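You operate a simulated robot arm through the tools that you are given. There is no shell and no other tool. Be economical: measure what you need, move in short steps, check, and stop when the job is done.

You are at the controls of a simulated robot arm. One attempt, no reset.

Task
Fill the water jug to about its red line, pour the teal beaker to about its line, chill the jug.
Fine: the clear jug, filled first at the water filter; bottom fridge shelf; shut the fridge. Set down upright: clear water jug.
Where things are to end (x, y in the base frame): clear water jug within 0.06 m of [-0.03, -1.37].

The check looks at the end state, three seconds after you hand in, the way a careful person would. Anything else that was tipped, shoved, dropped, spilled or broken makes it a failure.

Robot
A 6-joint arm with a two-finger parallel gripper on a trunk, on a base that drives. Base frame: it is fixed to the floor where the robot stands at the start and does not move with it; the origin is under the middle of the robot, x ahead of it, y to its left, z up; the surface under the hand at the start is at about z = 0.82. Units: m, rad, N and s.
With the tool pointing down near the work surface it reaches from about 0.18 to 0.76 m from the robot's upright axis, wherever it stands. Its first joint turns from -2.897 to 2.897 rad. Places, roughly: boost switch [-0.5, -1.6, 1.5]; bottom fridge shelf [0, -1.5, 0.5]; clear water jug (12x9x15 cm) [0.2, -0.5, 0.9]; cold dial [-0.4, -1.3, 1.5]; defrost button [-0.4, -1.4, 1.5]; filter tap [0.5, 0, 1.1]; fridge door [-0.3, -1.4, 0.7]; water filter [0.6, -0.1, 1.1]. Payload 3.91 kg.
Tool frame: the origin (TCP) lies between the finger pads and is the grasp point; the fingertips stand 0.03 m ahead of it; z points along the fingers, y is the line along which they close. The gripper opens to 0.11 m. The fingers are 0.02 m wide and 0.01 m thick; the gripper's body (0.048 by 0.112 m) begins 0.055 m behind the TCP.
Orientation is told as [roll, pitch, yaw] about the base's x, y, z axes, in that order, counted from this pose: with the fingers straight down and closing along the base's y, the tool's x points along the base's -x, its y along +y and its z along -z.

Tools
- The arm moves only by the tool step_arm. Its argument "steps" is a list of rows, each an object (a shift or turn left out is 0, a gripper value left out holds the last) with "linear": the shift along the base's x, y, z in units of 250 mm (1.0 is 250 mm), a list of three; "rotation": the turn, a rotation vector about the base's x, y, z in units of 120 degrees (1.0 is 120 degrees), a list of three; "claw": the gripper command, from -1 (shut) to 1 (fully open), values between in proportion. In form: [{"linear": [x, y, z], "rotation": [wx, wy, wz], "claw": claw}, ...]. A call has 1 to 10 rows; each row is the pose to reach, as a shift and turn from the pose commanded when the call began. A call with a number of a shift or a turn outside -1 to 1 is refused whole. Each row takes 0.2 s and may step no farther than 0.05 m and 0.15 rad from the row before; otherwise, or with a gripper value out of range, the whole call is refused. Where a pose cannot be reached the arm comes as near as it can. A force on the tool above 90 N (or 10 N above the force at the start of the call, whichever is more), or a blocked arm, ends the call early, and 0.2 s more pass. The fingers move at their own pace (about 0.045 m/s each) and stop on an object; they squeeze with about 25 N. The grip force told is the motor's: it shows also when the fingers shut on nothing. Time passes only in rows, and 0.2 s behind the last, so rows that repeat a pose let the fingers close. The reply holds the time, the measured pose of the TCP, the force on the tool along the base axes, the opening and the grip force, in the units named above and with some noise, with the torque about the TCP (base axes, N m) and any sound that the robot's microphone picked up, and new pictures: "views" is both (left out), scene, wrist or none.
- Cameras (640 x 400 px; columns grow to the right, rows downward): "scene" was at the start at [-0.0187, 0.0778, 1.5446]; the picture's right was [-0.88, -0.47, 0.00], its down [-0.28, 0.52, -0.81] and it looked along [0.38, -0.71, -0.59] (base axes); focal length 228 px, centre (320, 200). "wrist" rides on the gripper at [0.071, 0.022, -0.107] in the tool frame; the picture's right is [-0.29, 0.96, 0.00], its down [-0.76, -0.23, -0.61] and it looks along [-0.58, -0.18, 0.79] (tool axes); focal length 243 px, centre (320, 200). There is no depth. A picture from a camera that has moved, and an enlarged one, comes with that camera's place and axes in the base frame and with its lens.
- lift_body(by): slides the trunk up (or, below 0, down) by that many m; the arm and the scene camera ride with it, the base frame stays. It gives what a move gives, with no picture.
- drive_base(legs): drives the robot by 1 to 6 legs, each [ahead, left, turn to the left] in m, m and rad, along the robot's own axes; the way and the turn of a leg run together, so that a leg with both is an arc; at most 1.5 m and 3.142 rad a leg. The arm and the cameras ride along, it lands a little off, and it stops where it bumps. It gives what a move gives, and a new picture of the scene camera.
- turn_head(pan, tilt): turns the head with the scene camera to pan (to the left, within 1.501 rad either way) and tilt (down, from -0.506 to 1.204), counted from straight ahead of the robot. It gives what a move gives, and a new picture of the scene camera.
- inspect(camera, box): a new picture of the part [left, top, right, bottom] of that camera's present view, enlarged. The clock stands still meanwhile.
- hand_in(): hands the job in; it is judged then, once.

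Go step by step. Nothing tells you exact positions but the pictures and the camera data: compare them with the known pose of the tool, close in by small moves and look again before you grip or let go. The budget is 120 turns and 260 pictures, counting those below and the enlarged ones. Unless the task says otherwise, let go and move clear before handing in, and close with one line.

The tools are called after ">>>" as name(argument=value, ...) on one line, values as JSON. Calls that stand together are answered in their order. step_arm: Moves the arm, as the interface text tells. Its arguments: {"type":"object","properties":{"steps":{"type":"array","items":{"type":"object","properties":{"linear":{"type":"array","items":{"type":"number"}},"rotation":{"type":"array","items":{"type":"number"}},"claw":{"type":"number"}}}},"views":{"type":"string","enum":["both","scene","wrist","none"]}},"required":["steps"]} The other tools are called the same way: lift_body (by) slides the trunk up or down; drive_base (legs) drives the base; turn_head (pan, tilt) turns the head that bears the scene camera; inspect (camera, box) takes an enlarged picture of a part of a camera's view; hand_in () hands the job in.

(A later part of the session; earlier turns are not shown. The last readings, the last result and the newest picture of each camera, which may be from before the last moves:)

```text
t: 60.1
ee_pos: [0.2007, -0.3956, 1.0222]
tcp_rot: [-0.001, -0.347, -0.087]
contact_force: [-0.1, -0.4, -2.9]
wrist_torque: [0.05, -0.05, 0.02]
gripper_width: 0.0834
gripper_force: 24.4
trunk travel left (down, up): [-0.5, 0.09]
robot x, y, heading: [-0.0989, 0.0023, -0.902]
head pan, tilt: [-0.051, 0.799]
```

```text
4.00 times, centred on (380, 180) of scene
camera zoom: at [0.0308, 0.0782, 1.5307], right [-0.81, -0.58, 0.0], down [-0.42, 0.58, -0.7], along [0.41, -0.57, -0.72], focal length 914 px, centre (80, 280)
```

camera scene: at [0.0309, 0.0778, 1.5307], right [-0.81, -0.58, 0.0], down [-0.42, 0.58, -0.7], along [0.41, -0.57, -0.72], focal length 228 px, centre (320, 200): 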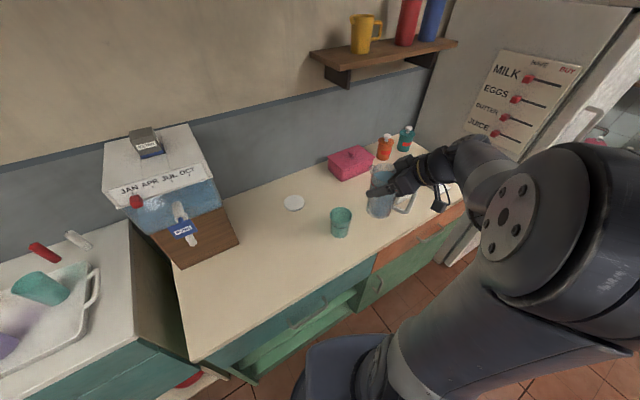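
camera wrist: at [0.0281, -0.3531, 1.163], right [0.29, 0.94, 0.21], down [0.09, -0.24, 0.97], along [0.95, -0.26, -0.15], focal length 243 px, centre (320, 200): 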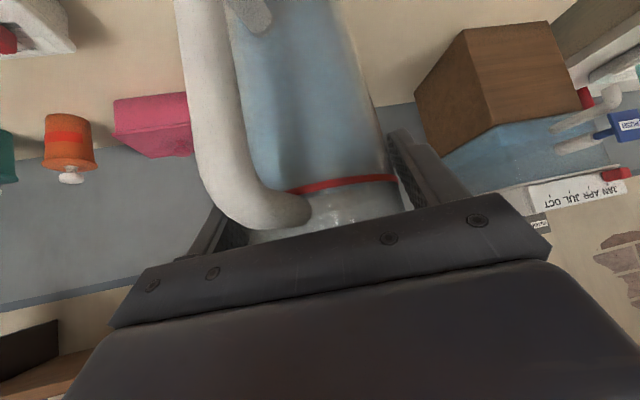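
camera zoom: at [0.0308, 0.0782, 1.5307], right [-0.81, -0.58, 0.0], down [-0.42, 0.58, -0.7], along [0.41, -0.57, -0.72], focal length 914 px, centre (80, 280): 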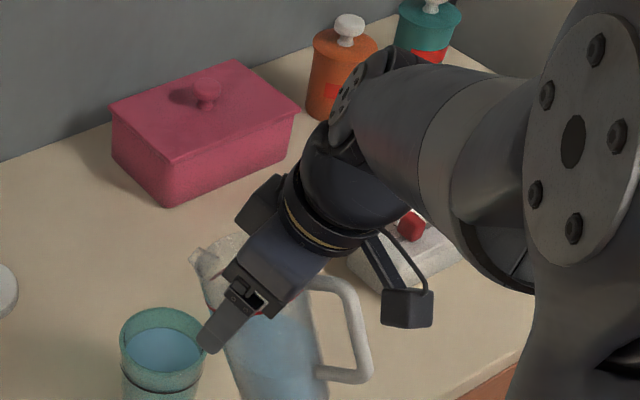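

One row was too long; I resend with shorter steps in two calls.

>>> step_arm(steps=[{"linear": [-0.06, 0, 0.06], "rotation": [-0.003, -0.035, 0]}, {"linear": [-0.12, 0, 0.13], "rotation": [-0.0072, -0.083, 0]}, {"linear": [-0.16, 0, 0.2], "rotation": [-0.0108, -0.1245, 0]}, {"linear": [-0.18, 0, 0.26], "rotation": [-0.0144, -0.166, 0]}, {"linear": [-0.18, -0.1, 0.26], "rotation": [-0.018, -0.2075, 0]}, {"linear": [-0.16, -0.22, 0.26], "rotation": [-0.018, -0.2075, 0]}, {"linear": [-0.13, -0.34, 0.22], "rotation": [-0.018, -0.2075, 0]}, {"linear": [-0.1, -0.44, 0.16], "rotation": [-0.018, -0.2075, 0]}, {"linear": [-0.07, -0.534, 0.08], "rotation": [-0.018, -0.2075, 0]}, {"linear": [-0.07, -0.534, -0.05], "rotation": [-0.018, -0.2075, 0]}], views="both")

>>> inspect(camera="scene", box=[310, 130, 450, 230])

```text
t: 62.4
ee_pos: [0.1848, -0.5286, 1.0106]
tcp_rot: [0.001, -0.782, -0.086]
contact_force: [0.0, -0.4, -2.1]
wrist_torque: [-0.02, -0.02, 0.01]
gripper_width: 0.0836
gripper_force: 25.0
trunk travel left (down, up): [-0.5, 0.09]
robot x, y, heading: [-0.0971, 0.0016, -0.9]
head pan, tilt: [-0.051, 0.799]
camera scene: at [0.0309, 0.0779, 1.5307], right [-0.81, -0.58, 0.0], down [-0.42, 0.58, -0.7], along [0.41, -0.57, -0.72], focal length 228 px, centre (320, 200)
camera wrist: at [0.0605, -0.4953, 1.0356], right [0.29, 0.94, 0.21], down [0.09, -0.24, 0.97], along [0.95, -0.26, -0.15], focal length 243 px, centre (320, 200)
```

scene: 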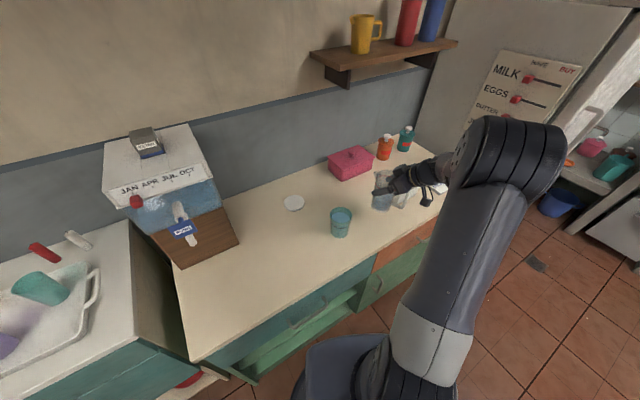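
wrist: 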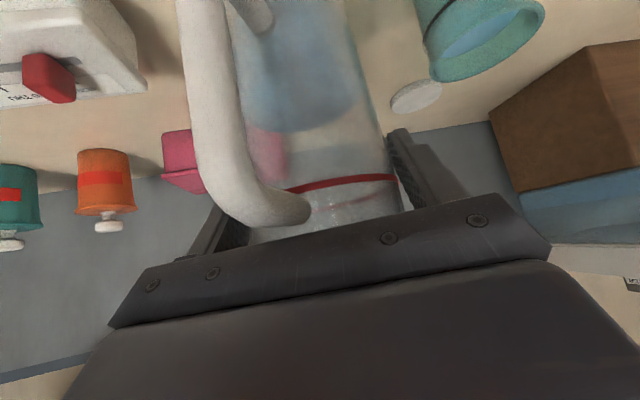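

```text
4.00 times, centred on (380, 180) of scene
camera zoom: at [0.0309, 0.0779, 1.5307], right [-0.81, -0.58, 0.0], down [-0.42, 0.58, -0.7], along [0.41, -0.57, -0.72], focal length 914 px, centre (80, 280)
```

zoom: 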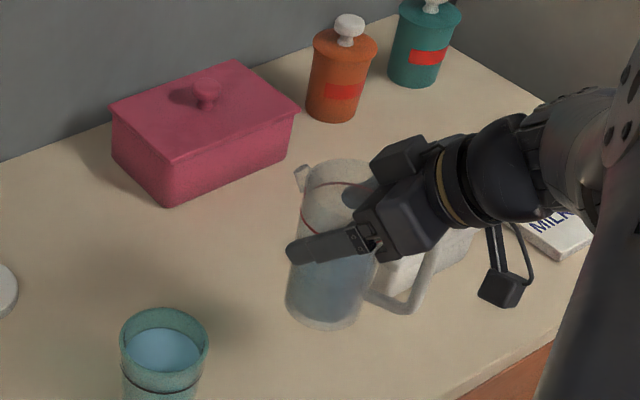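

Spot is clear. I lower to just above the counter and then touch down gently.

>>> step_arm(steps=[{"linear": [0, 0, -0.12]}, {"linear": [0, 0, -0.22]}, {"linear": [0, 0, -0.3]}, {"linear": [0, 0, -0.33]}, {"linear": [0, 0, -0.342]}], views="none")

```text
t: 63.5
ee_pos: [0.184, -0.5279, 0.9271]
tcp_rot: [-0.001, -0.785, -0.085]
contact_force: [-0.6, 1.6, 8.9]
wrist_torque: [0.06, 0.26, -0.04]
gripper_width: 0.0835
gripper_force: 25.2
trunk travel left (down, up): [-0.5, 0.09]
robot x, y, heading: [-0.0985, -0.0006, -0.895]
head pan, tilt: [-0.051, 0.799]
```

Touched down. I open and back off along the tool axis.

>>> step_arm(steps=[{"linear": [0, 0, 0.006]}, {"linear": [0, 0, 0.006], "claw": 1}, {"linear": [0, 0, 0.006], "claw": 1}, {"linear": [0, 0, 0.006], "claw": 1}], views="none")

>>> step_arm(steps=[{"linear": [-0.042, 0.004, 0.042]}, {"linear": [-0.12, 0.01, 0.12]}, {"linear": [-0.24, 0.02, 0.24]}, {"linear": [-0.36, 0.03, 0.36]}, {"linear": [-0.4, 0.03, 0.5]}, {"linear": [-0.4, 0.03, 0.68]}], views="scene")

>>> inspect(camera="scene", box=[310, 130, 450, 250])

```text
t: 64.5
ee_pos: [0.1839, -0.5282, 0.9265]
tcp_rot: [0.002, -0.782, -0.089]
contact_force: [0.3, 0.2, -0.6]
wrist_torque: [0.01, 0.02, -0.02]
gripper_width: 0.1101
gripper_force: 0.1
trunk travel left (down, up): [-0.5, 0.09]
robot x, y, heading: [-0.0985, -0.0014, -0.898]
head pan, tilt: [-0.051, 0.799]
```

```text
t: 66.0
ee_pos: [0.0822, -0.5207, 1.0978]
tcp_rot: [0.002, -0.783, -0.09]
contact_force: [0.9, 0.0, 0.6]
wrist_torque: [0.01, 0.0, 0.0]
gripper_width: 0.1099
gripper_force: 0.2
trunk travel left (down, up): [-0.5, 0.09]
robot x, y, heading: [-0.0996, -0.0044, -0.9]
head pan, tilt: [-0.051, 0.799]
camera scene: at [0.0307, 0.0783, 1.5307], right [-0.81, -0.58, 0.0], down [-0.42, 0.58, -0.7], along [0.41, -0.57, -0.72], focal length 228 px, centre (320, 200)
```

scene: 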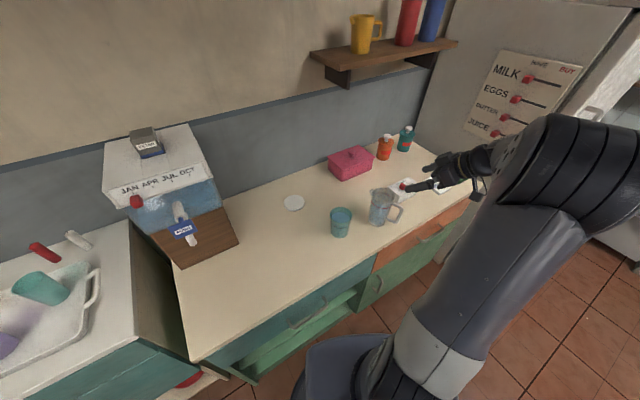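

```text
3.33 times, centred on (380, 190) of scene
camera zoom: at [0.0307, 0.0783, 1.5307], right [-0.81, -0.58, 0.0], down [-0.42, 0.58, -0.7], along [0.41, -0.57, -0.72], focal length 761 px, centre (120, 233)
```

zoom: 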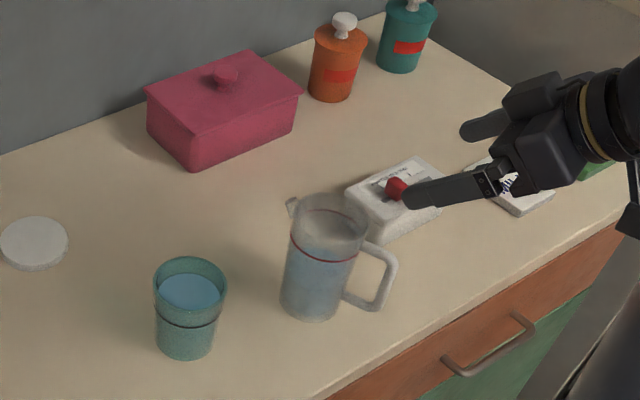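

The jug is parked upright. I fold the arm in and look toward the fridge front before driving.

>>> step_arm(steps=[{"linear": [0.0, 0.12, 0.06], "rotation": [0, 0, -0.04]}, {"linear": [0.0, 0.26, 0.12], "rotation": [0, 0, -0.095]}, {"linear": [0.01, 0.4, 0.18], "rotation": [0, 0, -0.15]}, {"linear": [0.03, 0.54, 0.24], "rotation": [0, 0, -0.205]}, {"linear": [0.05, 0.68, 0.3], "rotation": [0, 0, -0.26]}, {"linear": [0.07, 0.82, 0.36], "rotation": [0, 0, -0.315]}, {"linear": [0.09, 0.96, 0.4], "rotation": [0, 0, -0.37]}, {"linear": [0.09, 1.0, 0.42], "rotation": [0, 0, -0.39]}], views="none")

>>> turn_head(pan=-0.75, tilt=0.45)

```text
t: 67.8
ee_pos: [0.1051, -0.2725, 1.1977]
tcp_rot: [0.002, -0.764, -0.915]
contact_force: [-0.3, -0.1, -0.5]
wrist_torque: [0.02, 0.01, 0.03]
gripper_width: 0.1099
gripper_force: 0.0
trunk travel left (down, up): [-0.5, 0.09]
robot x, y, heading: [-0.0987, 0.0014, -0.898]
head pan, tilt: [-0.051, 0.799]
```

```text
t: 68.8
ee_pos: [0.107, -0.2721, 1.1955]
tcp_rot: [0.0, -0.764, -0.904]
contact_force: [-0.2, -0.4, 0.1]
wrist_torque: [-0.03, 0.04, -0.03]
gripper_width: 0.11
gripper_force: 0.2
trunk travel left (down, up): [-0.5, 0.09]
robot x, y, heading: [-0.1007, -0.0006, -0.902]
head pan, tilt: [-0.75, 0.45]
camera scene: at [-0.0234, 0.0524, 1.5611], right [-1.0, 0.08, 0.0], down [0.03, 0.43, -0.9], along [-0.07, -0.9, -0.44], focal length 228 px, centre (320, 200)
```

scene: 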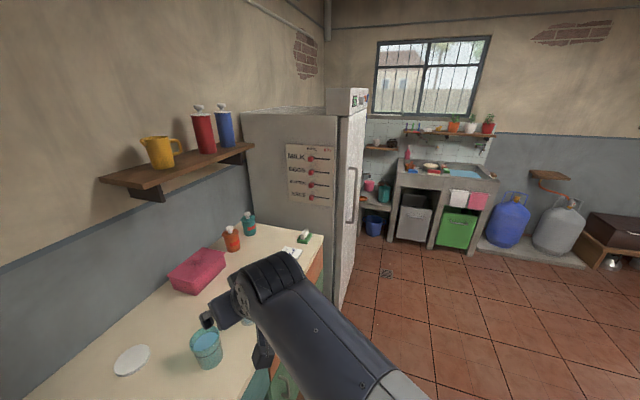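

The fridge stands with its front facing about (-0.92, 0.4), handle near its counter-side edge. I drive to about [-0.55, -0.6] and look at the handle.

>>> drive_base(legs=[[0.0, -0.6, 0], [0.19, -0.12, -0.25]])

>>> turn_head(pan=-0.1, tilt=0.5)

```text
t: 73.6
ee_pos: [-0.4416, -0.9176, 1.1953]
tcp_rot: [0.001, -0.764, -1.155]
contact_force: [-0.1, -0.3, 0.0]
wrist_torque: [0.0, 0.0, 0.0]
gripper_width: 0.1099
gripper_force: 0.0
trunk travel left (down, up): [-0.5, 0.09]
robot x, y, heading: [-0.575, -0.6058, -1.145]
head pan, tilt: [-0.75, 0.45]
camera scene: at [-0.4892, -0.5712, 1.5613], right [-0.95, 0.32, 0.0], down [0.14, 0.41, -0.9], along [-0.29, -0.85, -0.44], focal length 228 px, centre (320, 200)
```

scene: 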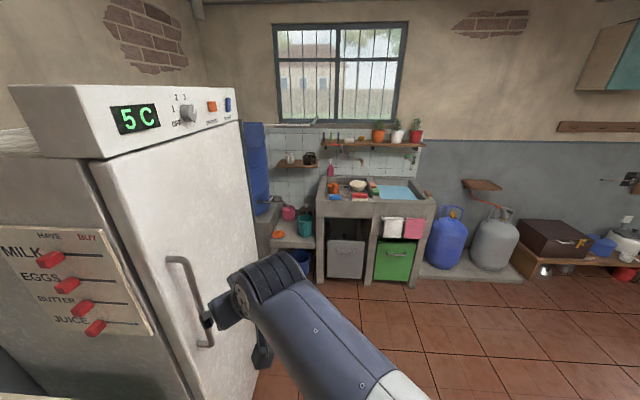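

```text
t: 74.6
ee_pos: [-0.441, -0.9171, 1.1957]
tcp_rot: [0.002, -0.761, -1.151]
contact_force: [0.1, 0.5, 0.1]
wrist_torque: [0.01, 0.0, 0.01]
gripper_width: 0.1104
gripper_force: 0.0
trunk travel left (down, up): [-0.5, 0.09]
robot x, y, heading: [-0.5757, -0.604, -1.151]
head pan, tilt: [-0.099, 0.499]
camera scene: at [-0.4308, -0.5703, 1.5568], right [-0.95, -0.32, 0.0], down [-0.15, 0.45, -0.88], along [0.28, -0.83, -0.48], focal length 228 px, centre (320, 200)
```

scene: 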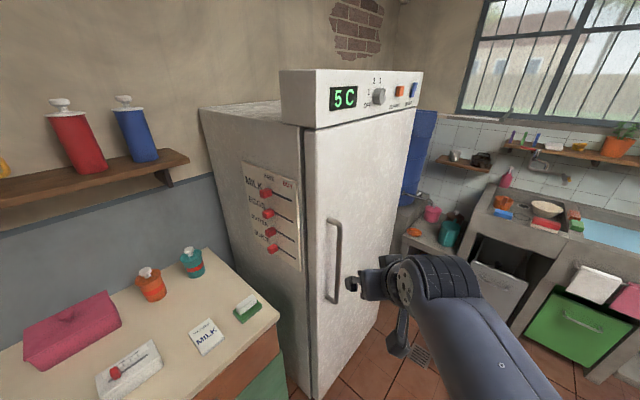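

The handle bar stands at about [-0.29, -1.18], z 0.75–1.12. I move to 10 cm in front of its middle, tool flattened to 30° below horizontal and yaw -45°.

>>> step_arm(steps=[{"linear": [0.047, -0.111, -0.109], "rotation": [-0.016, -0.011, 0.0248]}, {"linear": [0.095, -0.223, -0.217], "rotation": [-0.032, -0.022, 0.0497]}, {"linear": [0.142, -0.334, -0.326], "rotation": [-0.048, -0.033, 0.0745]}, {"linear": [0.19, -0.446, -0.434], "rotation": [-0.064, -0.0439, 0.0994]}, {"linear": [0.237, -0.557, -0.543], "rotation": [-0.08, -0.0549, 0.1242]}, {"linear": [0.285, -0.669, -0.651], "rotation": [-0.096, -0.0659, 0.1491]}, {"linear": [0.332, -0.78, -0.76], "rotation": [-0.112, -0.0769, 0.1739]}], views="both")

>>> inspect(camera="wrist", box=[160, 40, 480, 240])

```text
t: 76.2
ee_pos: [-0.3583, -1.1147, 1.006]
tcp_rot: [0.002, -1.047, -0.787]
contact_force: [0.2, 0.1, -0.2]
wrist_torque: [0.01, 0.03, -0.01]
gripper_width: 0.1099
gripper_force: 0.0
trunk travel left (down, up): [-0.5, 0.09]
robot x, y, heading: [-0.5742, -0.6043, -1.148]
head pan, tilt: [-0.099, 0.499]
camera scene: at [-0.4307, -0.5705, 1.5567], right [-0.95, -0.32, 0.0], down [-0.15, 0.45, -0.88], along [0.28, -0.83, -0.48], focal length 228 px, centre (320, 200)
camera wrist: at [-0.4341, -1.0083, 0.9981], right [0.78, 0.57, 0.25], down [-0.27, -0.06, 0.96], along [0.57, -0.82, 0.11], focal length 243 px, centre (320, 200)
```

scene: 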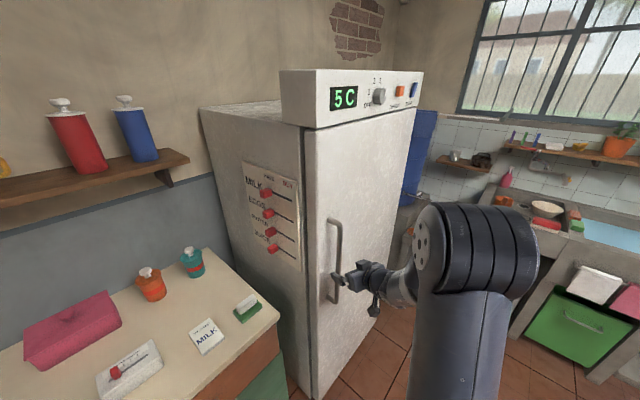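
wrist: 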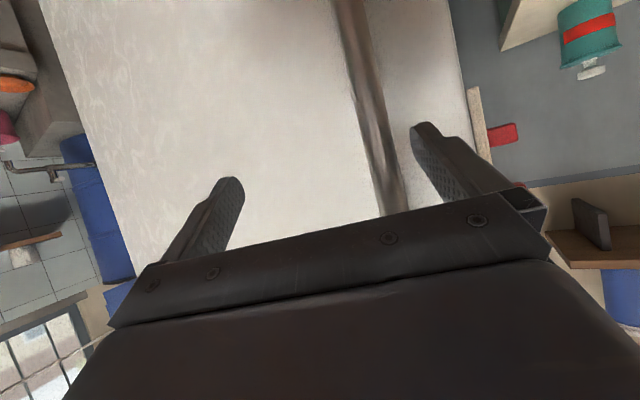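

```text
2.00 times, centred on (320, 140) of wrist
camera zoom: at [-0.4341, -1.0083, 0.9981], right [0.78, 0.57, 0.25], down [-0.27, -0.06, 0.96], along [0.57, -0.82, 0.11], focal length 485 px, centre (320, 320)
```

zoom: 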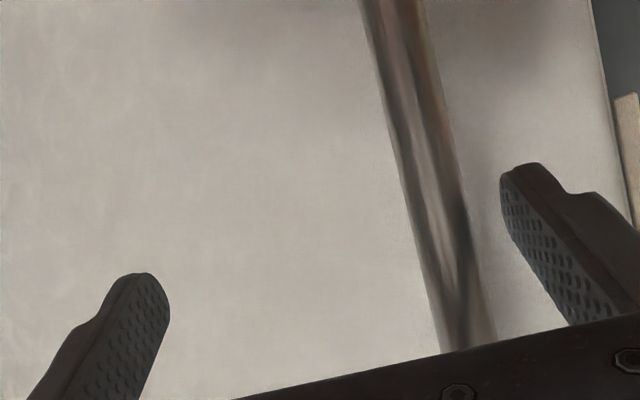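

With the wide baseline the bar comes out at about [-0.31, -1.11] — already almost between the fingers, on the right side. I shift right 4 cm and slightly forward, then look.

>>> step_arm(steps=[{"linear": [0.06, 0.06, 0]}, {"linear": [0.11, 0.1, -0.01]}, {"linear": [0.135, 0.07, -0.02]}], views="wrist")

>>> inspect(camera="scene", box=[290, 210, 410, 330])

```text
t: 77.0
ee_pos: [-0.3234, -1.097, 1.0011]
tcp_rot: [0.001, -1.047, -0.786]
contact_force: [0.6, 0.4, 0.2]
wrist_torque: [0.01, -0.03, 0.05]
gripper_width: 0.1101
gripper_force: 0.0
trunk travel left (down, up): [-0.5, 0.09]
robot x, y, heading: [-0.5806, -0.6026, -1.142]
head pan, tilt: [-0.099, 0.499]
camera wrist: at [-0.4001, -0.9902, 0.9927], right [0.78, 0.57, 0.25], down [-0.27, -0.06, 0.96], along [0.57, -0.82, 0.11], focal length 243 px, centre (320, 200)
```

wrist: 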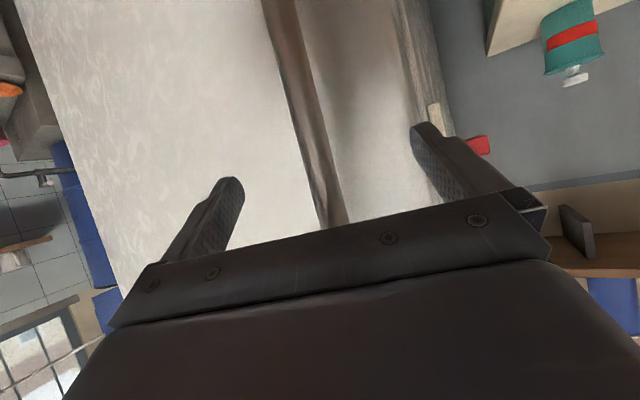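

```text
3.33 times, centred on (350, 270) of scene
camera zoom: at [-0.4306, -0.5703, 1.5567], right [-0.95, -0.32, 0.0], down [-0.15, 0.45, -0.88], along [0.28, -0.83, -0.48], focal length 761 px, centre (220, -33)
```

zoom: 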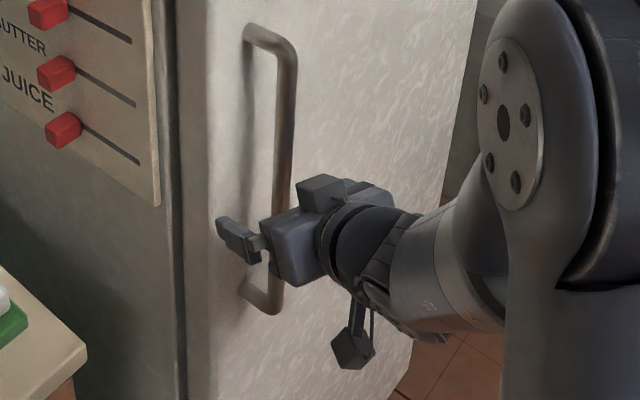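

The bar is now centred between the fingers at TCP depth. I advance 8 mm and close.

>>> step_arm(steps=[{"linear": [0.022, -0.01, -0.01]}, {"linear": [0.022, -0.01, -0.01], "claw": -1}, {"linear": [0.022, -0.01, -0.01], "claw": -1}, {"linear": [0.022, -0.01, -0.01], "claw": -1}, {"linear": [0.022, -0.01, -0.01], "claw": -1}, {"linear": [0.022, -0.01, -0.01], "claw": -1}, {"linear": [0.022, -0.01, -0.01], "claw": -1}], views="wrist")

```text
t: 78.6
ee_pos: [-0.32, -1.0989, 0.9992]
tcp_rot: [0.002, -1.047, -0.79]
contact_force: [-3.8, -4.6, 0.0]
wrist_torque: [-0.18, 0.14, -0.16]
gripper_width: 0.0177
gripper_force: 34.1
trunk travel left (down, up): [-0.5, 0.09]
robot x, y, heading: [-0.5747, -0.6054, -1.144]
head pan, tilt: [-0.099, 0.499]
camera wrist: at [-0.3953, -0.9935, 0.9905], right [0.78, 0.57, 0.25], down [-0.27, -0.06, 0.96], along [0.57, -0.82, 0.11], focal length 243 px, centre (320, 200)
```

wrist: 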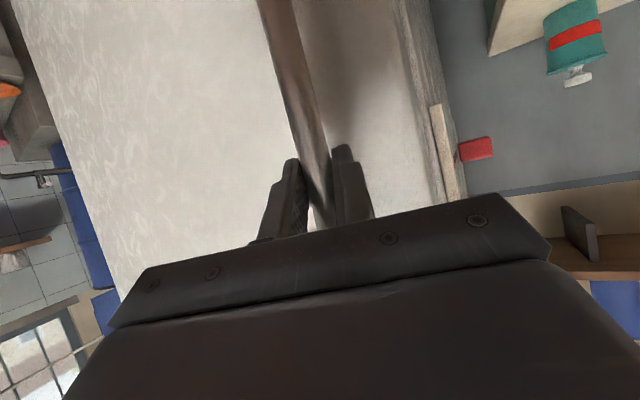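

The handle is gripped (1.8 cm bar). I pull the door open along an arc about its far-side hinge (radius ≈0.48 m), 20° first.

>>> step_arm(steps=[{"linear": [-0.041, 0.011, 0], "rotation": [0, 0, 0.0052], "claw": -1}, {"linear": [-0.082, 0.021, 0], "rotation": [0, 0, 0.0104]}, {"linear": [-0.164, 0.039, 0], "rotation": [0, 0, 0.0208]}, {"linear": [-0.248, 0.052, 0], "rotation": [0, 0, 0.0312]}, {"linear": [-0.331, 0.065, 0], "rotation": [0, 0, 0.0417]}, {"linear": [-0.415, 0.071, 0], "rotation": [0, 0, 0.052]}, {"linear": [-0.5, 0.076, 0], "rotation": [0, 0, 0.0625]}, {"linear": [-0.585, 0.075, 0], "rotation": [0, 0, 0.073]}, {"linear": [-0.668, 0.072, 0], "rotation": [0, 0, 0.0833]}], views="scene")

```text
t: 80.6
ee_pos: [-0.4872, -1.0809, 0.9987]
tcp_rot: [0.005, -1.044, -0.614]
contact_force: [-1.1, -1.5, 0.4]
wrist_torque: [-0.42, 0.03, -0.3]
gripper_width: 0.0178
gripper_force: 44.7
trunk travel left (down, up): [-0.5, 0.09]
robot x, y, heading: [-0.5728, -0.6024, -1.149]
head pan, tilt: [-0.099, 0.499]
camera scene: at [-0.4312, -0.5704, 1.5567], right [-0.95, -0.32, 0.0], down [-0.15, 0.45, -0.88], along [0.28, -0.83, -0.48], focal length 228 px, centre (320, 200)
```

scene: 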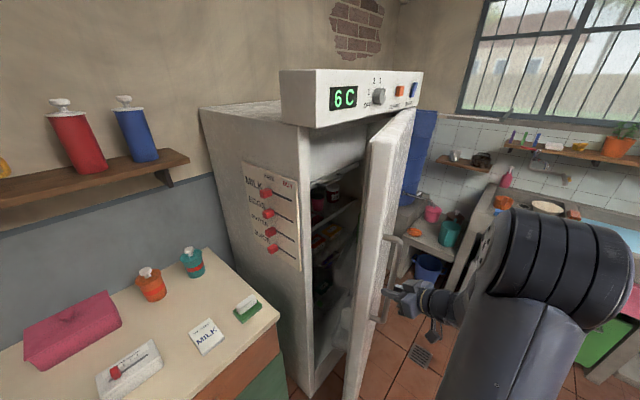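

The door is opening well. I continue the arc to about 50°.

>>> step_arm(steps=[{"linear": [-0.168, -0.018, 0], "rotation": [0, 0, 0.0208]}, {"linear": [-0.334, -0.052, 0], "rotation": [0, 0, 0.0417]}, {"linear": [-0.496, -0.099, 0], "rotation": [0, 0, 0.0625]}, {"linear": [-0.653, -0.16, 0], "rotation": [0, 0, 0.0833]}, {"linear": [-0.804, -0.235, 0], "rotation": [0, 0, 0.104]}, {"linear": [-0.949, -0.323, 0], "rotation": [0, 0, 0.125]}], views="scene")

```text
t: 82.0
ee_pos: [-0.727, -1.1573, 0.9979]
tcp_rot: [0.005, -1.047, -0.356]
contact_force: [-24.3, 44.0, -5.0]
wrist_torque: [-0.75, -0.4, -0.05]
gripper_width: 0.0175
gripper_force: 45.3
trunk travel left (down, up): [-0.5, 0.09]
robot x, y, heading: [-0.5734, -0.6099, -1.149]
head pan, tilt: [-0.099, 0.499]
camera scene: at [-0.4348, -0.566, 1.557], right [-0.95, -0.32, 0.0], down [-0.15, 0.45, -0.88], along [0.28, -0.83, -0.48], focal length 228 px, centre (320, 200)
```

scene: 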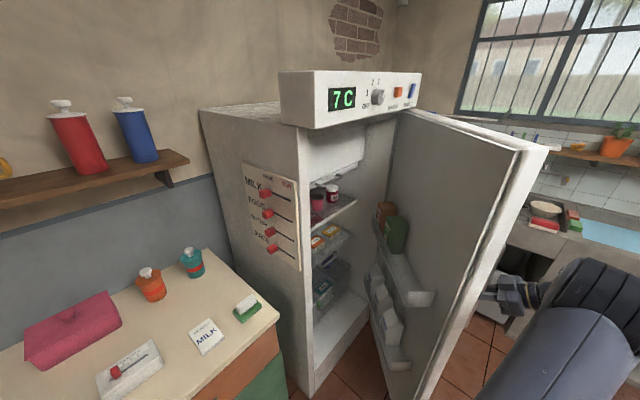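

The door is about 50° open, with some radial strain on the hand (radius slightly larger than assumed). I ease it, let go and withdraw.

>>> step_arm(steps=[{"linear": [-0.02, 0.035, 0]}, {"linear": [-0.02, 0.035, 0], "claw": 1}, {"linear": [-0.02, 0.035, 0], "claw": 1}, {"linear": [-0.02, 0.035, 0], "claw": 1}], views="none")

>>> step_arm(steps=[{"linear": [-0.1, 0.04, 0.05]}, {"linear": [-0.2, 0.09, 0.1]}, {"linear": [-0.3, 0.15, 0.15]}, {"linear": [-0.36, 0.3, 0.2]}, {"linear": [-0.36, 0.46, 0.25]}], views="both")

```text
t: 83.0
ee_pos: [-0.7281, -1.1524, 0.9991]
tcp_rot: [0.001, -1.046, -0.35]
contact_force: [0.1, -0.1, 1.4]
wrist_torque: [-0.03, 0.0, 0.03]
gripper_width: 0.0882
gripper_force: 0.0
trunk travel left (down, up): [-0.5, 0.09]
robot x, y, heading: [-0.5737, -0.6032, -1.143]
head pan, tilt: [-0.099, 0.499]
```

```text
t: 84.2
ee_pos: [-0.819, -1.0369, 1.0609]
tcp_rot: [0.002, -1.046, -0.351]
contact_force: [-0.5, 0.1, 0.0]
wrist_torque: [0.0, 0.01, 0.06]
gripper_width: 0.1099
gripper_force: 0.0
trunk travel left (down, up): [-0.5, 0.09]
robot x, y, heading: [-0.5738, -0.6006, -1.15]
head pan, tilt: [-0.099, 0.499]
camera scene: at [-0.4308, -0.5702, 1.5567], right [-0.95, -0.32, 0.0], down [-0.15, 0.45, -0.88], along [0.28, -0.83, -0.48], focal length 228 px, centre (320, 200)
camera wrist: at [-0.9321, -0.9727, 1.0533], right [0.46, 0.85, 0.25], down [-0.22, -0.17, 0.96], along [0.86, -0.5, 0.11], focal length 243 px, centre (320, 200)
```

scene: 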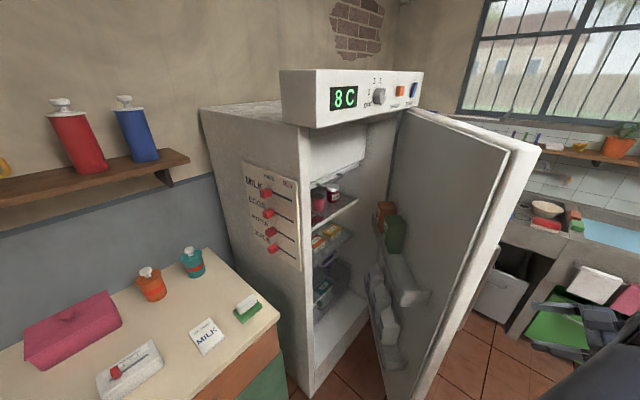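
wrist: 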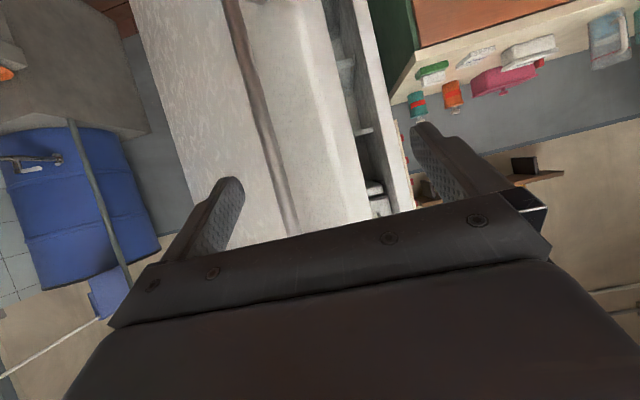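

The door is roughly 50° open; I need it past 90°. I move the base a bit so that I can push the door's inside (above its bins) from the left.

>>> drive_base(legs=[[0.03, -0.2, 0]])

>>> step_arm(steps=[{"linear": [0.0, 0.15, 0.1], "rotation": [0, 0, -0.03], "claw": -1}, {"linear": [0.02, 0.3, 0.2], "rotation": [0, 0, -0.09]}, {"linear": [0.1, 0.4, 0.3], "rotation": [0, 0, -0.15]}, {"linear": [0.22, 0.46, 0.4], "rotation": [0, 0, -0.2]}, {"linear": [0.36, 0.5, 0.5], "rotation": [0, 0, -0.26]}, {"linear": [0.5, 0.54, 0.56], "rotation": [0, 0, -0.32]}, {"linear": [0.66, 0.56, 0.6], "rotation": [0, 0, -0.37]}, {"linear": [0.83, 0.57, 0.62], "rotation": [0, 0, -0.4]}, {"linear": [1.0, 0.58, 0.64], "rotation": [0, 0, -0.4]}], views="scene")

```text
t: 85.8
ee_pos: [-0.9914, -1.1494, 1.0609]
tcp_rot: [0.002, -1.048, -0.351]
contact_force: [-0.1, -0.5, -0.4]
wrist_torque: [0.03, 0.0, 0.02]
gripper_width: 0.1099
gripper_force: 0.1
trunk travel left (down, up): [-0.5, 0.09]
robot x, y, heading: [-0.7465, -0.7133, -1.148]
head pan, tilt: [-0.099, 0.499]
camera scene: at [-0.605, -0.6822, 1.5567], right [-0.95, -0.32, 0.0], down [-0.15, 0.45, -0.88], along [0.28, -0.83, -0.48], focal length 228 px, centre (320, 200)
```

scene: 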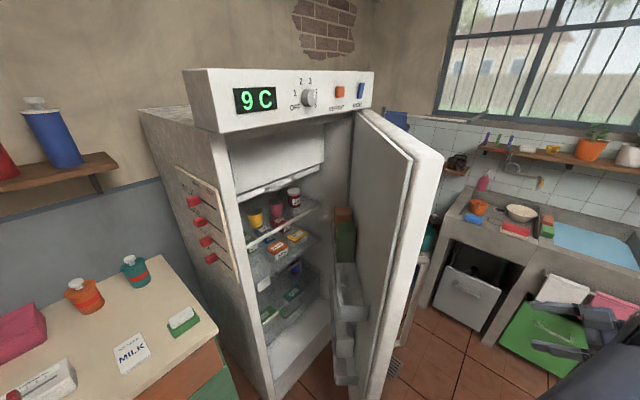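

```text
t: 87.8
ee_pos: [-0.7424, -1.0027, 1.2221]
tcp_rot: [0.003, -1.047, -1.189]
contact_force: [0.4, -1.2, -0.8]
wrist_torque: [-0.02, -0.04, 0.02]
gripper_width: 0.0003
gripper_force: 24.8
trunk travel left (down, up): [-0.5, 0.09]
robot x, y, heading: [-0.7467, -0.7155, -1.143]
head pan, tilt: [-0.099, 0.499]
camera scene: at [-0.6048, -0.6817, 1.5567], right [-0.95, -0.32, 0.0], down [-0.15, 0.45, -0.88], along [0.28, -0.83, -0.48], focal length 228 px, centre (320, 200)
```

scene: 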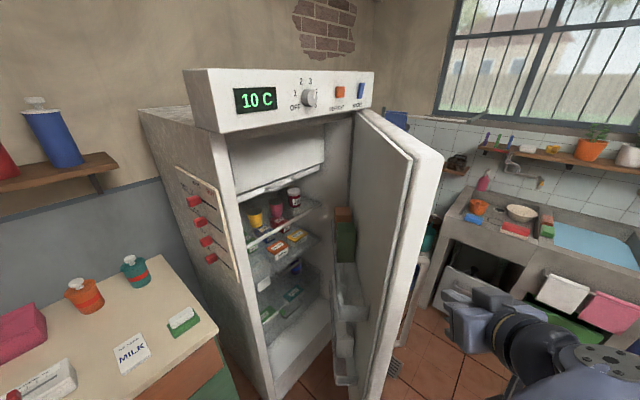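

I bring the closed fingers around the door edge to its inner side.

>>> step_arm(steps=[{"linear": [0.13, 0.06, 0], "rotation": [0, 0, -0.06]}, {"linear": [0.28, 0.12, 0], "rotation": [0, 0, -0.12]}, {"linear": [0.43, 0.17, 0], "rotation": [0, 0, -0.18]}, {"linear": [0.58, 0.2, 0], "rotation": [0, 0, -0.24]}, {"linear": [0.66, 0.2, 0], "rotation": [0, 0, -0.3]}, {"linear": [0.66, 0.05, 0], "rotation": [0, 0, -0.31]}, {"linear": [0.66, -0.12, 0], "rotation": [0, 0, -0.31]}, {"linear": [0.66, -0.28, 0], "rotation": [0, 0, -0.31]}], views="scene")

```text
t: 88.3
ee_pos: [-0.8093, -0.9726, 1.2168]
tcp_rot: [-0.05, -1.01, -1.782]
contact_force: [0.0, 0.0, 0.1]
wrist_torque: [-0.01, -0.02, 0.01]
gripper_width: 0.0
gripper_force: 25.1
out of reach, approached as far as the arm can: row 2
trunk travel left (down, up): [-0.5, 0.09]
robot x, y, heading: [-0.7466, -0.7173, -1.144]
head pan, tilt: [-0.099, 0.499]
stopped in row 2: the arm was blocked; the commanded pose is now the measured one
camera scene: at [-0.6054, -0.6825, 1.5568], right [-0.95, -0.32, 0.0], down [-0.15, 0.45, -0.88], along [0.28, -0.83, -0.48], focal length 228 px, centre (320, 200)
```

scene: 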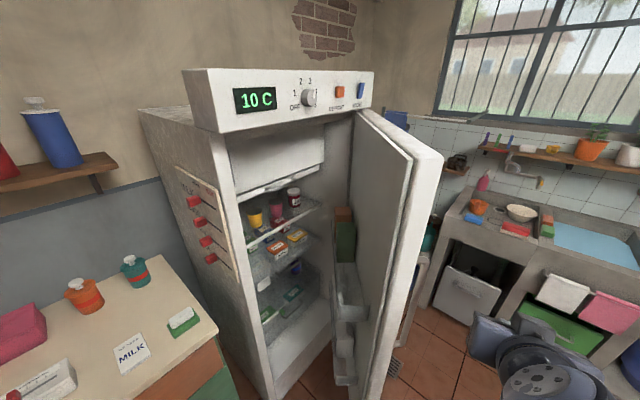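

The arm is too cramped there with a flat tool. I turn the tool to point straight down, which reaches nearer, and then bring it round the door edge.

>>> step_arm(steps=[{"linear": [0, 0, 0.02], "rotation": [0.0675, -0.0144, 0]}, {"linear": [0, 0, 0.03], "rotation": [0.135, -0.0287, 0]}, {"linear": [0, 0, 0.03], "rotation": [0.2026, -0.0431, 0]}, {"linear": [0.02, 0, 0.03], "rotation": [0.27, -0.0574, 0]}, {"linear": [0.05, 0, 0.03], "rotation": [0.3376, -0.0718, 0]}, {"linear": [0.1, 0, 0.03], "rotation": [0.4052, -0.0861, 0]}, {"linear": [0.15, 0, 0.03], "rotation": [0.4727, -0.1005, 0]}, {"linear": [0.3, 0.04, 0.03], "rotation": [0.4727, -0.1005, 0]}, {"linear": [0.48, 0.08, 0.03], "rotation": [0.4727, -0.1005, 0]}, {"linear": [0.67, 0.1, 0.03], "rotation": [0.4727, -0.1005, 0]}], views="none")

>>> step_arm(steps=[{"linear": [0.15, 0.05, 0]}, {"linear": [0.27, 0.0, 0]}, {"linear": [0.3, -0.15, 0]}], views="both")

```text
t: 88.9
ee_pos: [-0.8465, -0.947, 1.2251]
tcp_rot: [-0.061, -0.811, -1.985]
contact_force: [0.9, 0.7, -0.3]
wrist_torque: [-0.03, 0.01, -0.01]
gripper_width: 0.0
gripper_force: 24.6
trunk travel left (down, up): [-0.5, 0.09]
robot x, y, heading: [-0.7459, -0.7127, -1.144]
head pan, tilt: [-0.099, 0.499]
stopped in row 2: the arm was blocked; the commanded pose is now the measured one
```

```text
t: 89.3
ee_pos: [-0.8804, -0.8808, 1.2213]
tcp_rot: [-0.085, -0.771, -2.443]
contact_force: [-0.2, -0.4, -0.6]
wrist_torque: [0.06, 0.0, -0.02]
gripper_width: 0.0001
gripper_force: 24.7
trunk travel left (down, up): [-0.5, 0.09]
robot x, y, heading: [-0.7436, -0.7146, -1.145]
head pan, tilt: [-0.099, 0.499]
stopped in row 2: the arm was blocked; the commanded pose is now the measured one
camera scene: at [-0.6058, -0.6828, 1.5568], right [-0.95, -0.32, 0.0], down [-0.15, 0.45, -0.88], along [0.28, -0.83, -0.48], focal length 228 px, centre (320, 200)
camera wrist: at [-0.766, -0.8251, 1.2463], right [0.41, -0.9, 0.14], down [-0.2, 0.07, 0.98], along [-0.89, -0.43, -0.15], focal length 243 px, centre (320, 200)
```

scene: 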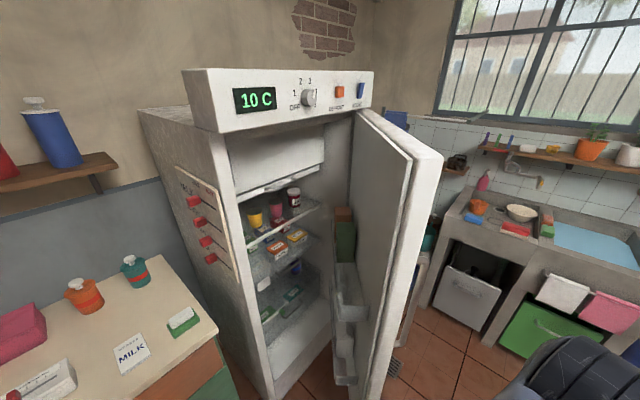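
wrist: 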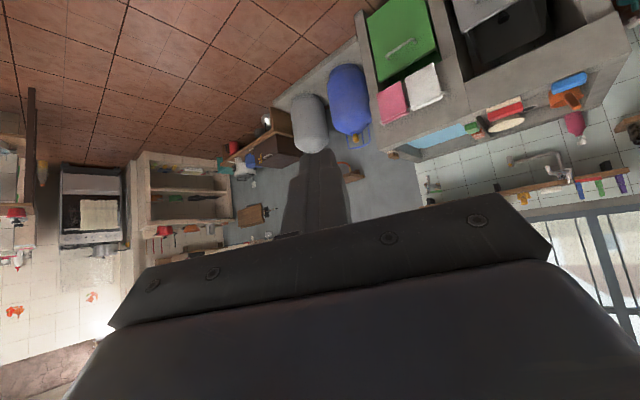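

The arm folded up close to its axis. I back the base 15 cm to get room, then extend outward and straighten the tool.

>>> drive_base(legs=[[-0.137, 0.06, 0]])

>>> step_arm(steps=[{"linear": [0.02, -0.12, 0]}, {"linear": [0.04, -0.26, 0]}, {"linear": [0.06, -0.42, 0]}, {"linear": [0.08, -0.58, 0]}, {"linear": [0.1, -0.74, 0]}, {"linear": [0.12, -0.9, 0]}, {"linear": [0.12, -1.0, 0]}], views="scene")

```text
t: 90.7
ee_pos: [-0.8811, -0.7316, 1.2226]
tcp_rot: [-0.084, -0.771, -2.445]
contact_force: [0.4, 1.0, 0.0]
wrist_torque: [-0.05, 0.0, -0.01]
gripper_width: 0.0
gripper_force: 25.3
trunk travel left (down, up): [-0.5, 0.09]
robot x, y, heading: [-0.7494, -0.5675, -1.149]
head pan, tilt: [-0.099, 0.499]
camera scene: at [-0.6067, -0.5328, 1.5567], right [-0.95, -0.32, 0.0], down [-0.15, 0.45, -0.88], along [0.28, -0.83, -0.48], focal length 228 px, centre (320, 200)
```

scene: 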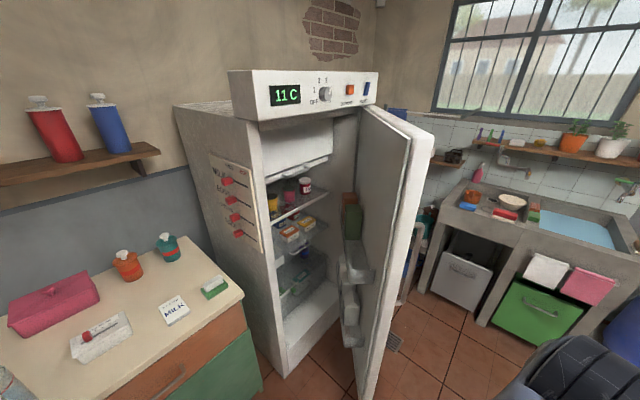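

```text
t: 91.2
ee_pos: [-0.9113, -0.695, 1.222]
tcp_rot: [-0.076, -0.786, -2.792]
contact_force: [-0.6, 0.3, -1.1]
wrist_torque: [-0.03, 0.04, 0.01]
gripper_width: 0.0
gripper_force: 25.1
trunk travel left (down, up): [-0.5, 0.09]
robot x, y, heading: [-0.7531, -0.5659, -1.142]
head pan, tilt: [-0.099, 0.499]
stopped in row 2: the arm was blocked; the commanded pose is now the measured one
camera scene: at [-0.6064, -0.5328, 1.5566], right [-0.95, -0.32, 0.0], down [-0.15, 0.45, -0.88], along [0.28, -0.83, -0.48], focal length 228 px, centre (320, 200)
```

scene: 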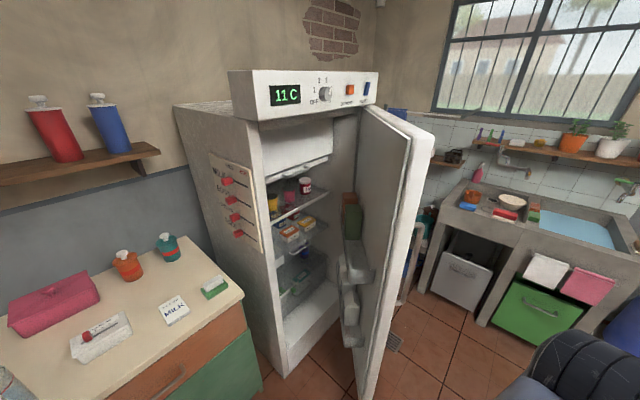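

The solver is stuck near the axis; I try extending straight out along the direction the hand now points.

>>> step_arm(steps=[{"linear": [-0.09, -0.05, 0]}, {"linear": [-0.18, -0.1, 0]}, {"linear": [-0.3, -0.16, 0]}, {"linear": [-0.45, -0.22, 0]}, {"linear": [-0.6, -0.28, 0]}], views="scene")

```text
t: 92.3
ee_pos: [-1.0624, -0.7678, 1.2218]
tcp_rot: [-0.075, -0.784, -2.791]
contact_force: [0.2, 0.2, -1.1]
wrist_torque: [0.0, 0.01, 0.0]
gripper_width: 0.0
gripper_force: 24.7
trunk travel left (down, up): [-0.5, 0.09]
robot x, y, heading: [-0.7531, -0.5675, -1.148]
head pan, tilt: [-0.099, 0.499]
camera scene: at [-0.6071, -0.533, 1.5567], right [-0.95, -0.32, 0.0], down [-0.15, 0.45, -0.88], along [0.28, -0.83, -0.48], focal length 228 px, centre (320, 200)
```

scene: 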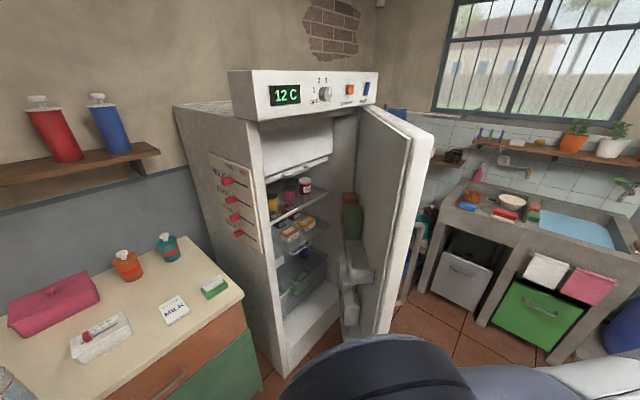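

Good. Now I straighten the tool to vertical, then carry it around on an arc to the inside of the door.

>>> step_arm(steps=[{"linear": [0.02, 0.013, 0], "rotation": [0.0214, -0.0585, 0]}, {"linear": [0.04, 0.026, 0], "rotation": [0.0428, -0.1171, 0]}, {"linear": [0.06, 0.04, 0], "rotation": [0.0642, -0.1756, 0]}, {"linear": [0.08, 0.053, 0], "rotation": [0.0856, -0.2341, 0]}, {"linear": [0.1, 0.066, 0], "rotation": [0.107, -0.2927, 0]}, {"linear": [0.116, 0.08, 0], "rotation": [0.1284, -0.3512, 0]}], views="none")

>>> step_arm(steps=[{"linear": [0.124, -0.146, 0], "rotation": [0, 0, 0.066]}, {"linear": [0.254, -0.276, 0], "rotation": [0, 0, 0.132]}, {"linear": [0.401, -0.387, 0], "rotation": [0, 0, 0.198]}, {"linear": [0.562, -0.476, 0], "rotation": [0, 0, 0.264]}, {"linear": [0.734, -0.542, 0], "rotation": [0, 0, 0.33]}, {"linear": [0.914, -0.584, 0], "rotation": [0, 0, 0.396]}], views="scene")

```text
t: 93.8
ee_pos: [-1.033, -0.7455, 1.2219]
tcp_rot: [-0.075, 0.002, -2.793]
contact_force: [-0.1, -0.6, 0.2]
wrist_torque: [0.02, -0.01, -0.01]
gripper_width: 0.0001
gripper_force: 25.4
trunk travel left (down, up): [-0.5, 0.09]
robot x, y, heading: [-0.7535, -0.5649, -1.143]
head pan, tilt: [-0.099, 0.499]
```

```text
t: 95.2
ee_pos: [-0.8033, -0.8936, 1.2216]
tcp_rot: [-0.076, -0.002, -1.96]
contact_force: [-0.2, -1.1, -0.2]
wrist_torque: [0.0, 0.02, 0.01]
gripper_width: 0.0
gripper_force: 25.3
trunk travel left (down, up): [-0.5, 0.09]
robot x, y, heading: [-0.7531, -0.5663, -1.144]
head pan, tilt: [-0.099, 0.499]
camera scene: at [-0.6067, -0.5329, 1.5567], right [-0.95, -0.32, 0.0], down [-0.15, 0.45, -0.88], along [0.28, -0.83, -0.48], focal length 228 px, centre (320, 200)
```

scene: 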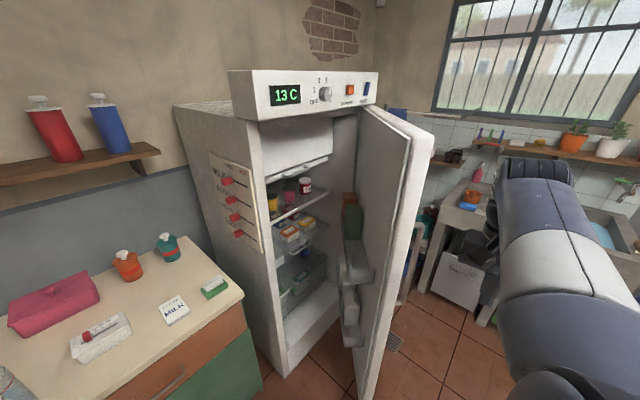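

Clear. I continue around the edge and in to the door's inner side.

>>> step_arm(steps=[{"linear": [0.177, -0.01, 0], "rotation": [0, 0, 0.062]}, {"linear": [0.361, -0.002, 0], "rotation": [0, 0, 0.124]}, {"linear": [0.541, 0.034, 0], "rotation": [0, 0, 0.186]}, {"linear": [0.717, 0.094, 0], "rotation": [0, 0, 0.248]}, {"linear": [0.84, -0.05, 0], "rotation": [0, 0, 0.308]}, {"linear": [0.92, -0.22, 0], "rotation": [0, 0, 0.308]}, {"linear": [0.95, -0.4, 0], "rotation": [0, 0, 0.308]}, {"linear": [0.955, -0.58, 0], "rotation": [0, 0, 0.308]}], views="scene")

```text
t: 97.0
ee_pos: [-0.5633, -1.0387, 1.2203]
tcp_rot: [-0.075, -0.004, -1.316]
contact_force: [-0.6, 0.0, -0.5]
wrist_torque: [-0.01, 0.04, -0.03]
gripper_width: 0.0
gripper_force: 25.0
trunk travel left (down, up): [-0.5, 0.09]
robot x, y, heading: [-0.7509, -0.566, -1.149]
head pan, tilt: [-0.099, 0.499]
camera scene: at [-0.6067, -0.5333, 1.5567], right [-0.95, -0.32, 0.0], down [-0.15, 0.45, -0.88], along [0.28, -0.83, -0.48], focal length 228 px, centre (320, 200)
```

scene: 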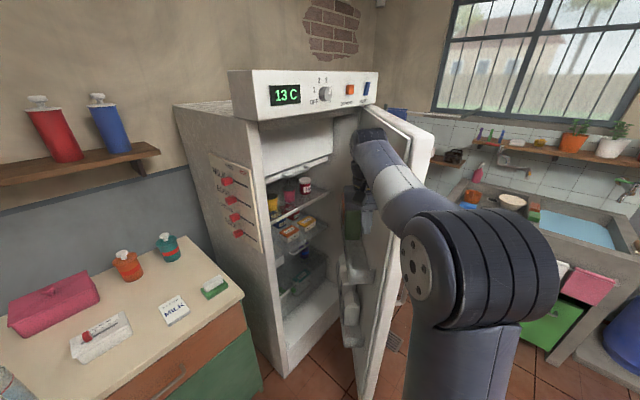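

The hand is inside the door. I push the door further open along its arc, slowly.

>>> step_arm(steps=[{"linear": [-0.019, -0.185, 0]}, {"linear": [-0.047, -0.365, 0]}, {"linear": [-0.13, -0.395, 0]}, {"linear": [-0.223, -0.428, 0]}, {"linear": [-0.314, -0.463, 0]}, {"linear": [-0.405, -0.501, 0]}, {"linear": [-0.492, -0.545, 0]}, {"linear": [-0.579, -0.593, 0]}, {"linear": [-0.661, -0.648, 0]}, {"linear": [-0.743, -0.704, 0]}], views="scene")

```text
t: 99.2
ee_pos: [-0.7511, -1.2141, 1.2206]
tcp_rot: [-0.075, -0.003, -1.314]
contact_force: [0.0, -0.4, -0.3]
wrist_torque: [-0.02, -0.03, -0.01]
gripper_width: 0.0
gripper_force: 25.0
trunk travel left (down, up): [-0.5, 0.09]
robot x, y, heading: [-0.7522, -0.5669, -1.146]
head pan, tilt: [-0.099, 0.499]
camera scene: at [-0.6069, -0.5331, 1.5567], right [-0.95, -0.32, 0.0], down [-0.15, 0.45, -0.88], along [0.28, -0.83, -0.48], focal length 228 px, centre (320, 200)
```

scene: 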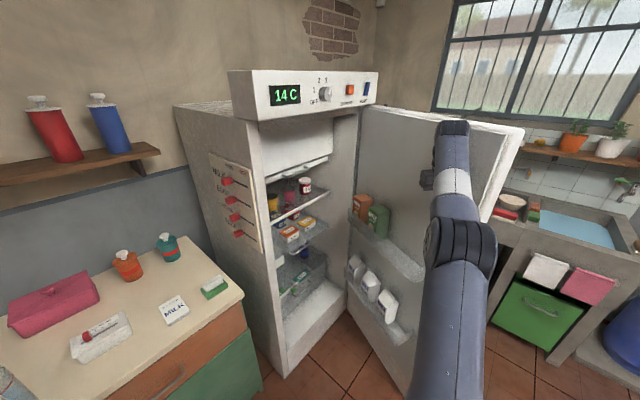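

>>> step_arm(steps=[{"linear": [-0.075, -0.062, 0]}, {"linear": [-0.15, -0.127, 0]}, {"linear": [-0.205, -0.185, 0]}, {"linear": [-0.256, -0.244, 0]}, {"linear": [-0.31, -0.307, 0]}, {"linear": [-0.36, -0.372, 0]}], views="scene")

```text
t: 100.5
ee_pos: [-0.826, -1.2333, 1.1914]
tcp_rot: [-0.078, -0.009, -1.317]
contact_force: [-0.4, -0.5, 0.8]
wrist_torque: [0.01, -0.04, -0.02]
gripper_width: 0.0
gripper_force: 24.9
out of reach, approached as far as the arm can: row 1, 2, 3, 4, 5, 6
trunk travel left (down, up): [-0.5, 0.09]
robot x, y, heading: [-0.7532, -0.567, -1.148]
head pan, tilt: [-0.099, 0.499]
camera scene: at [-0.6071, -0.5328, 1.5567], right [-0.95, -0.32, 0.0], down [-0.15, 0.45, -0.88], along [0.28, -0.83, -0.48], focal length 228 px, centre (320, 200)
```

scene: 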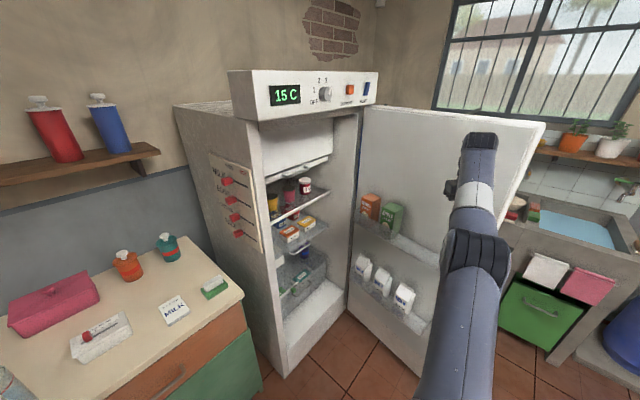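

Door is around 85–90° open. I drive a short way to push it a bit further with the arm held.

>>> drive_base(legs=[[0.08, -0.09, 0]])

```text
t: 101.8
ee_pos: [-0.8751, -1.345, 1.1918]
tcp_rot: [-0.081, -0.011, -1.316]
contact_force: [0.8, -0.6, 0.3]
wrist_torque: [0.02, 0.0, -0.02]
gripper_width: 0.0
gripper_force: 25.1
trunk travel left (down, up): [-0.5, 0.09]
robot x, y, heading: [-0.7994, -0.6771, -1.15]
head pan, tilt: [-0.099, 0.499]
camera scene: at [-0.6559, -0.6434, 1.5567], right [-0.95, -0.32, 0.0], down [-0.15, 0.45, -0.88], along [0.28, -0.83, -0.48], focal length 228 px, centre (320, 200)
```

scene: 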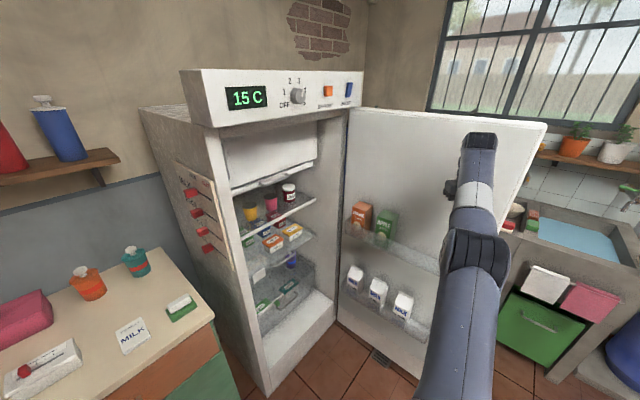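

The door is past 90°. I enlarge the fridge interior to see the bottom shelf.

>>> inspect(camera="scene", box=[220, 160, 360, 380])

```text
1.82 times, centred on (290, 270) of scene
camera zoom: at [-0.6559, -0.6434, 1.5567], right [-0.95, -0.32, 0.0], down [-0.15, 0.45, -0.88], along [0.28, -0.83, -0.48], focal length 415 px, centre (374, 73)
```

zoom: 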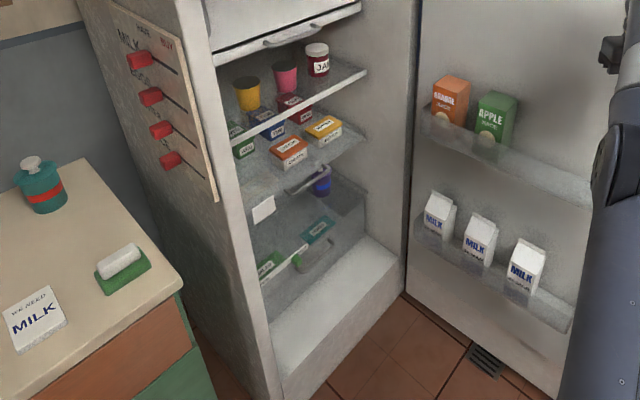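

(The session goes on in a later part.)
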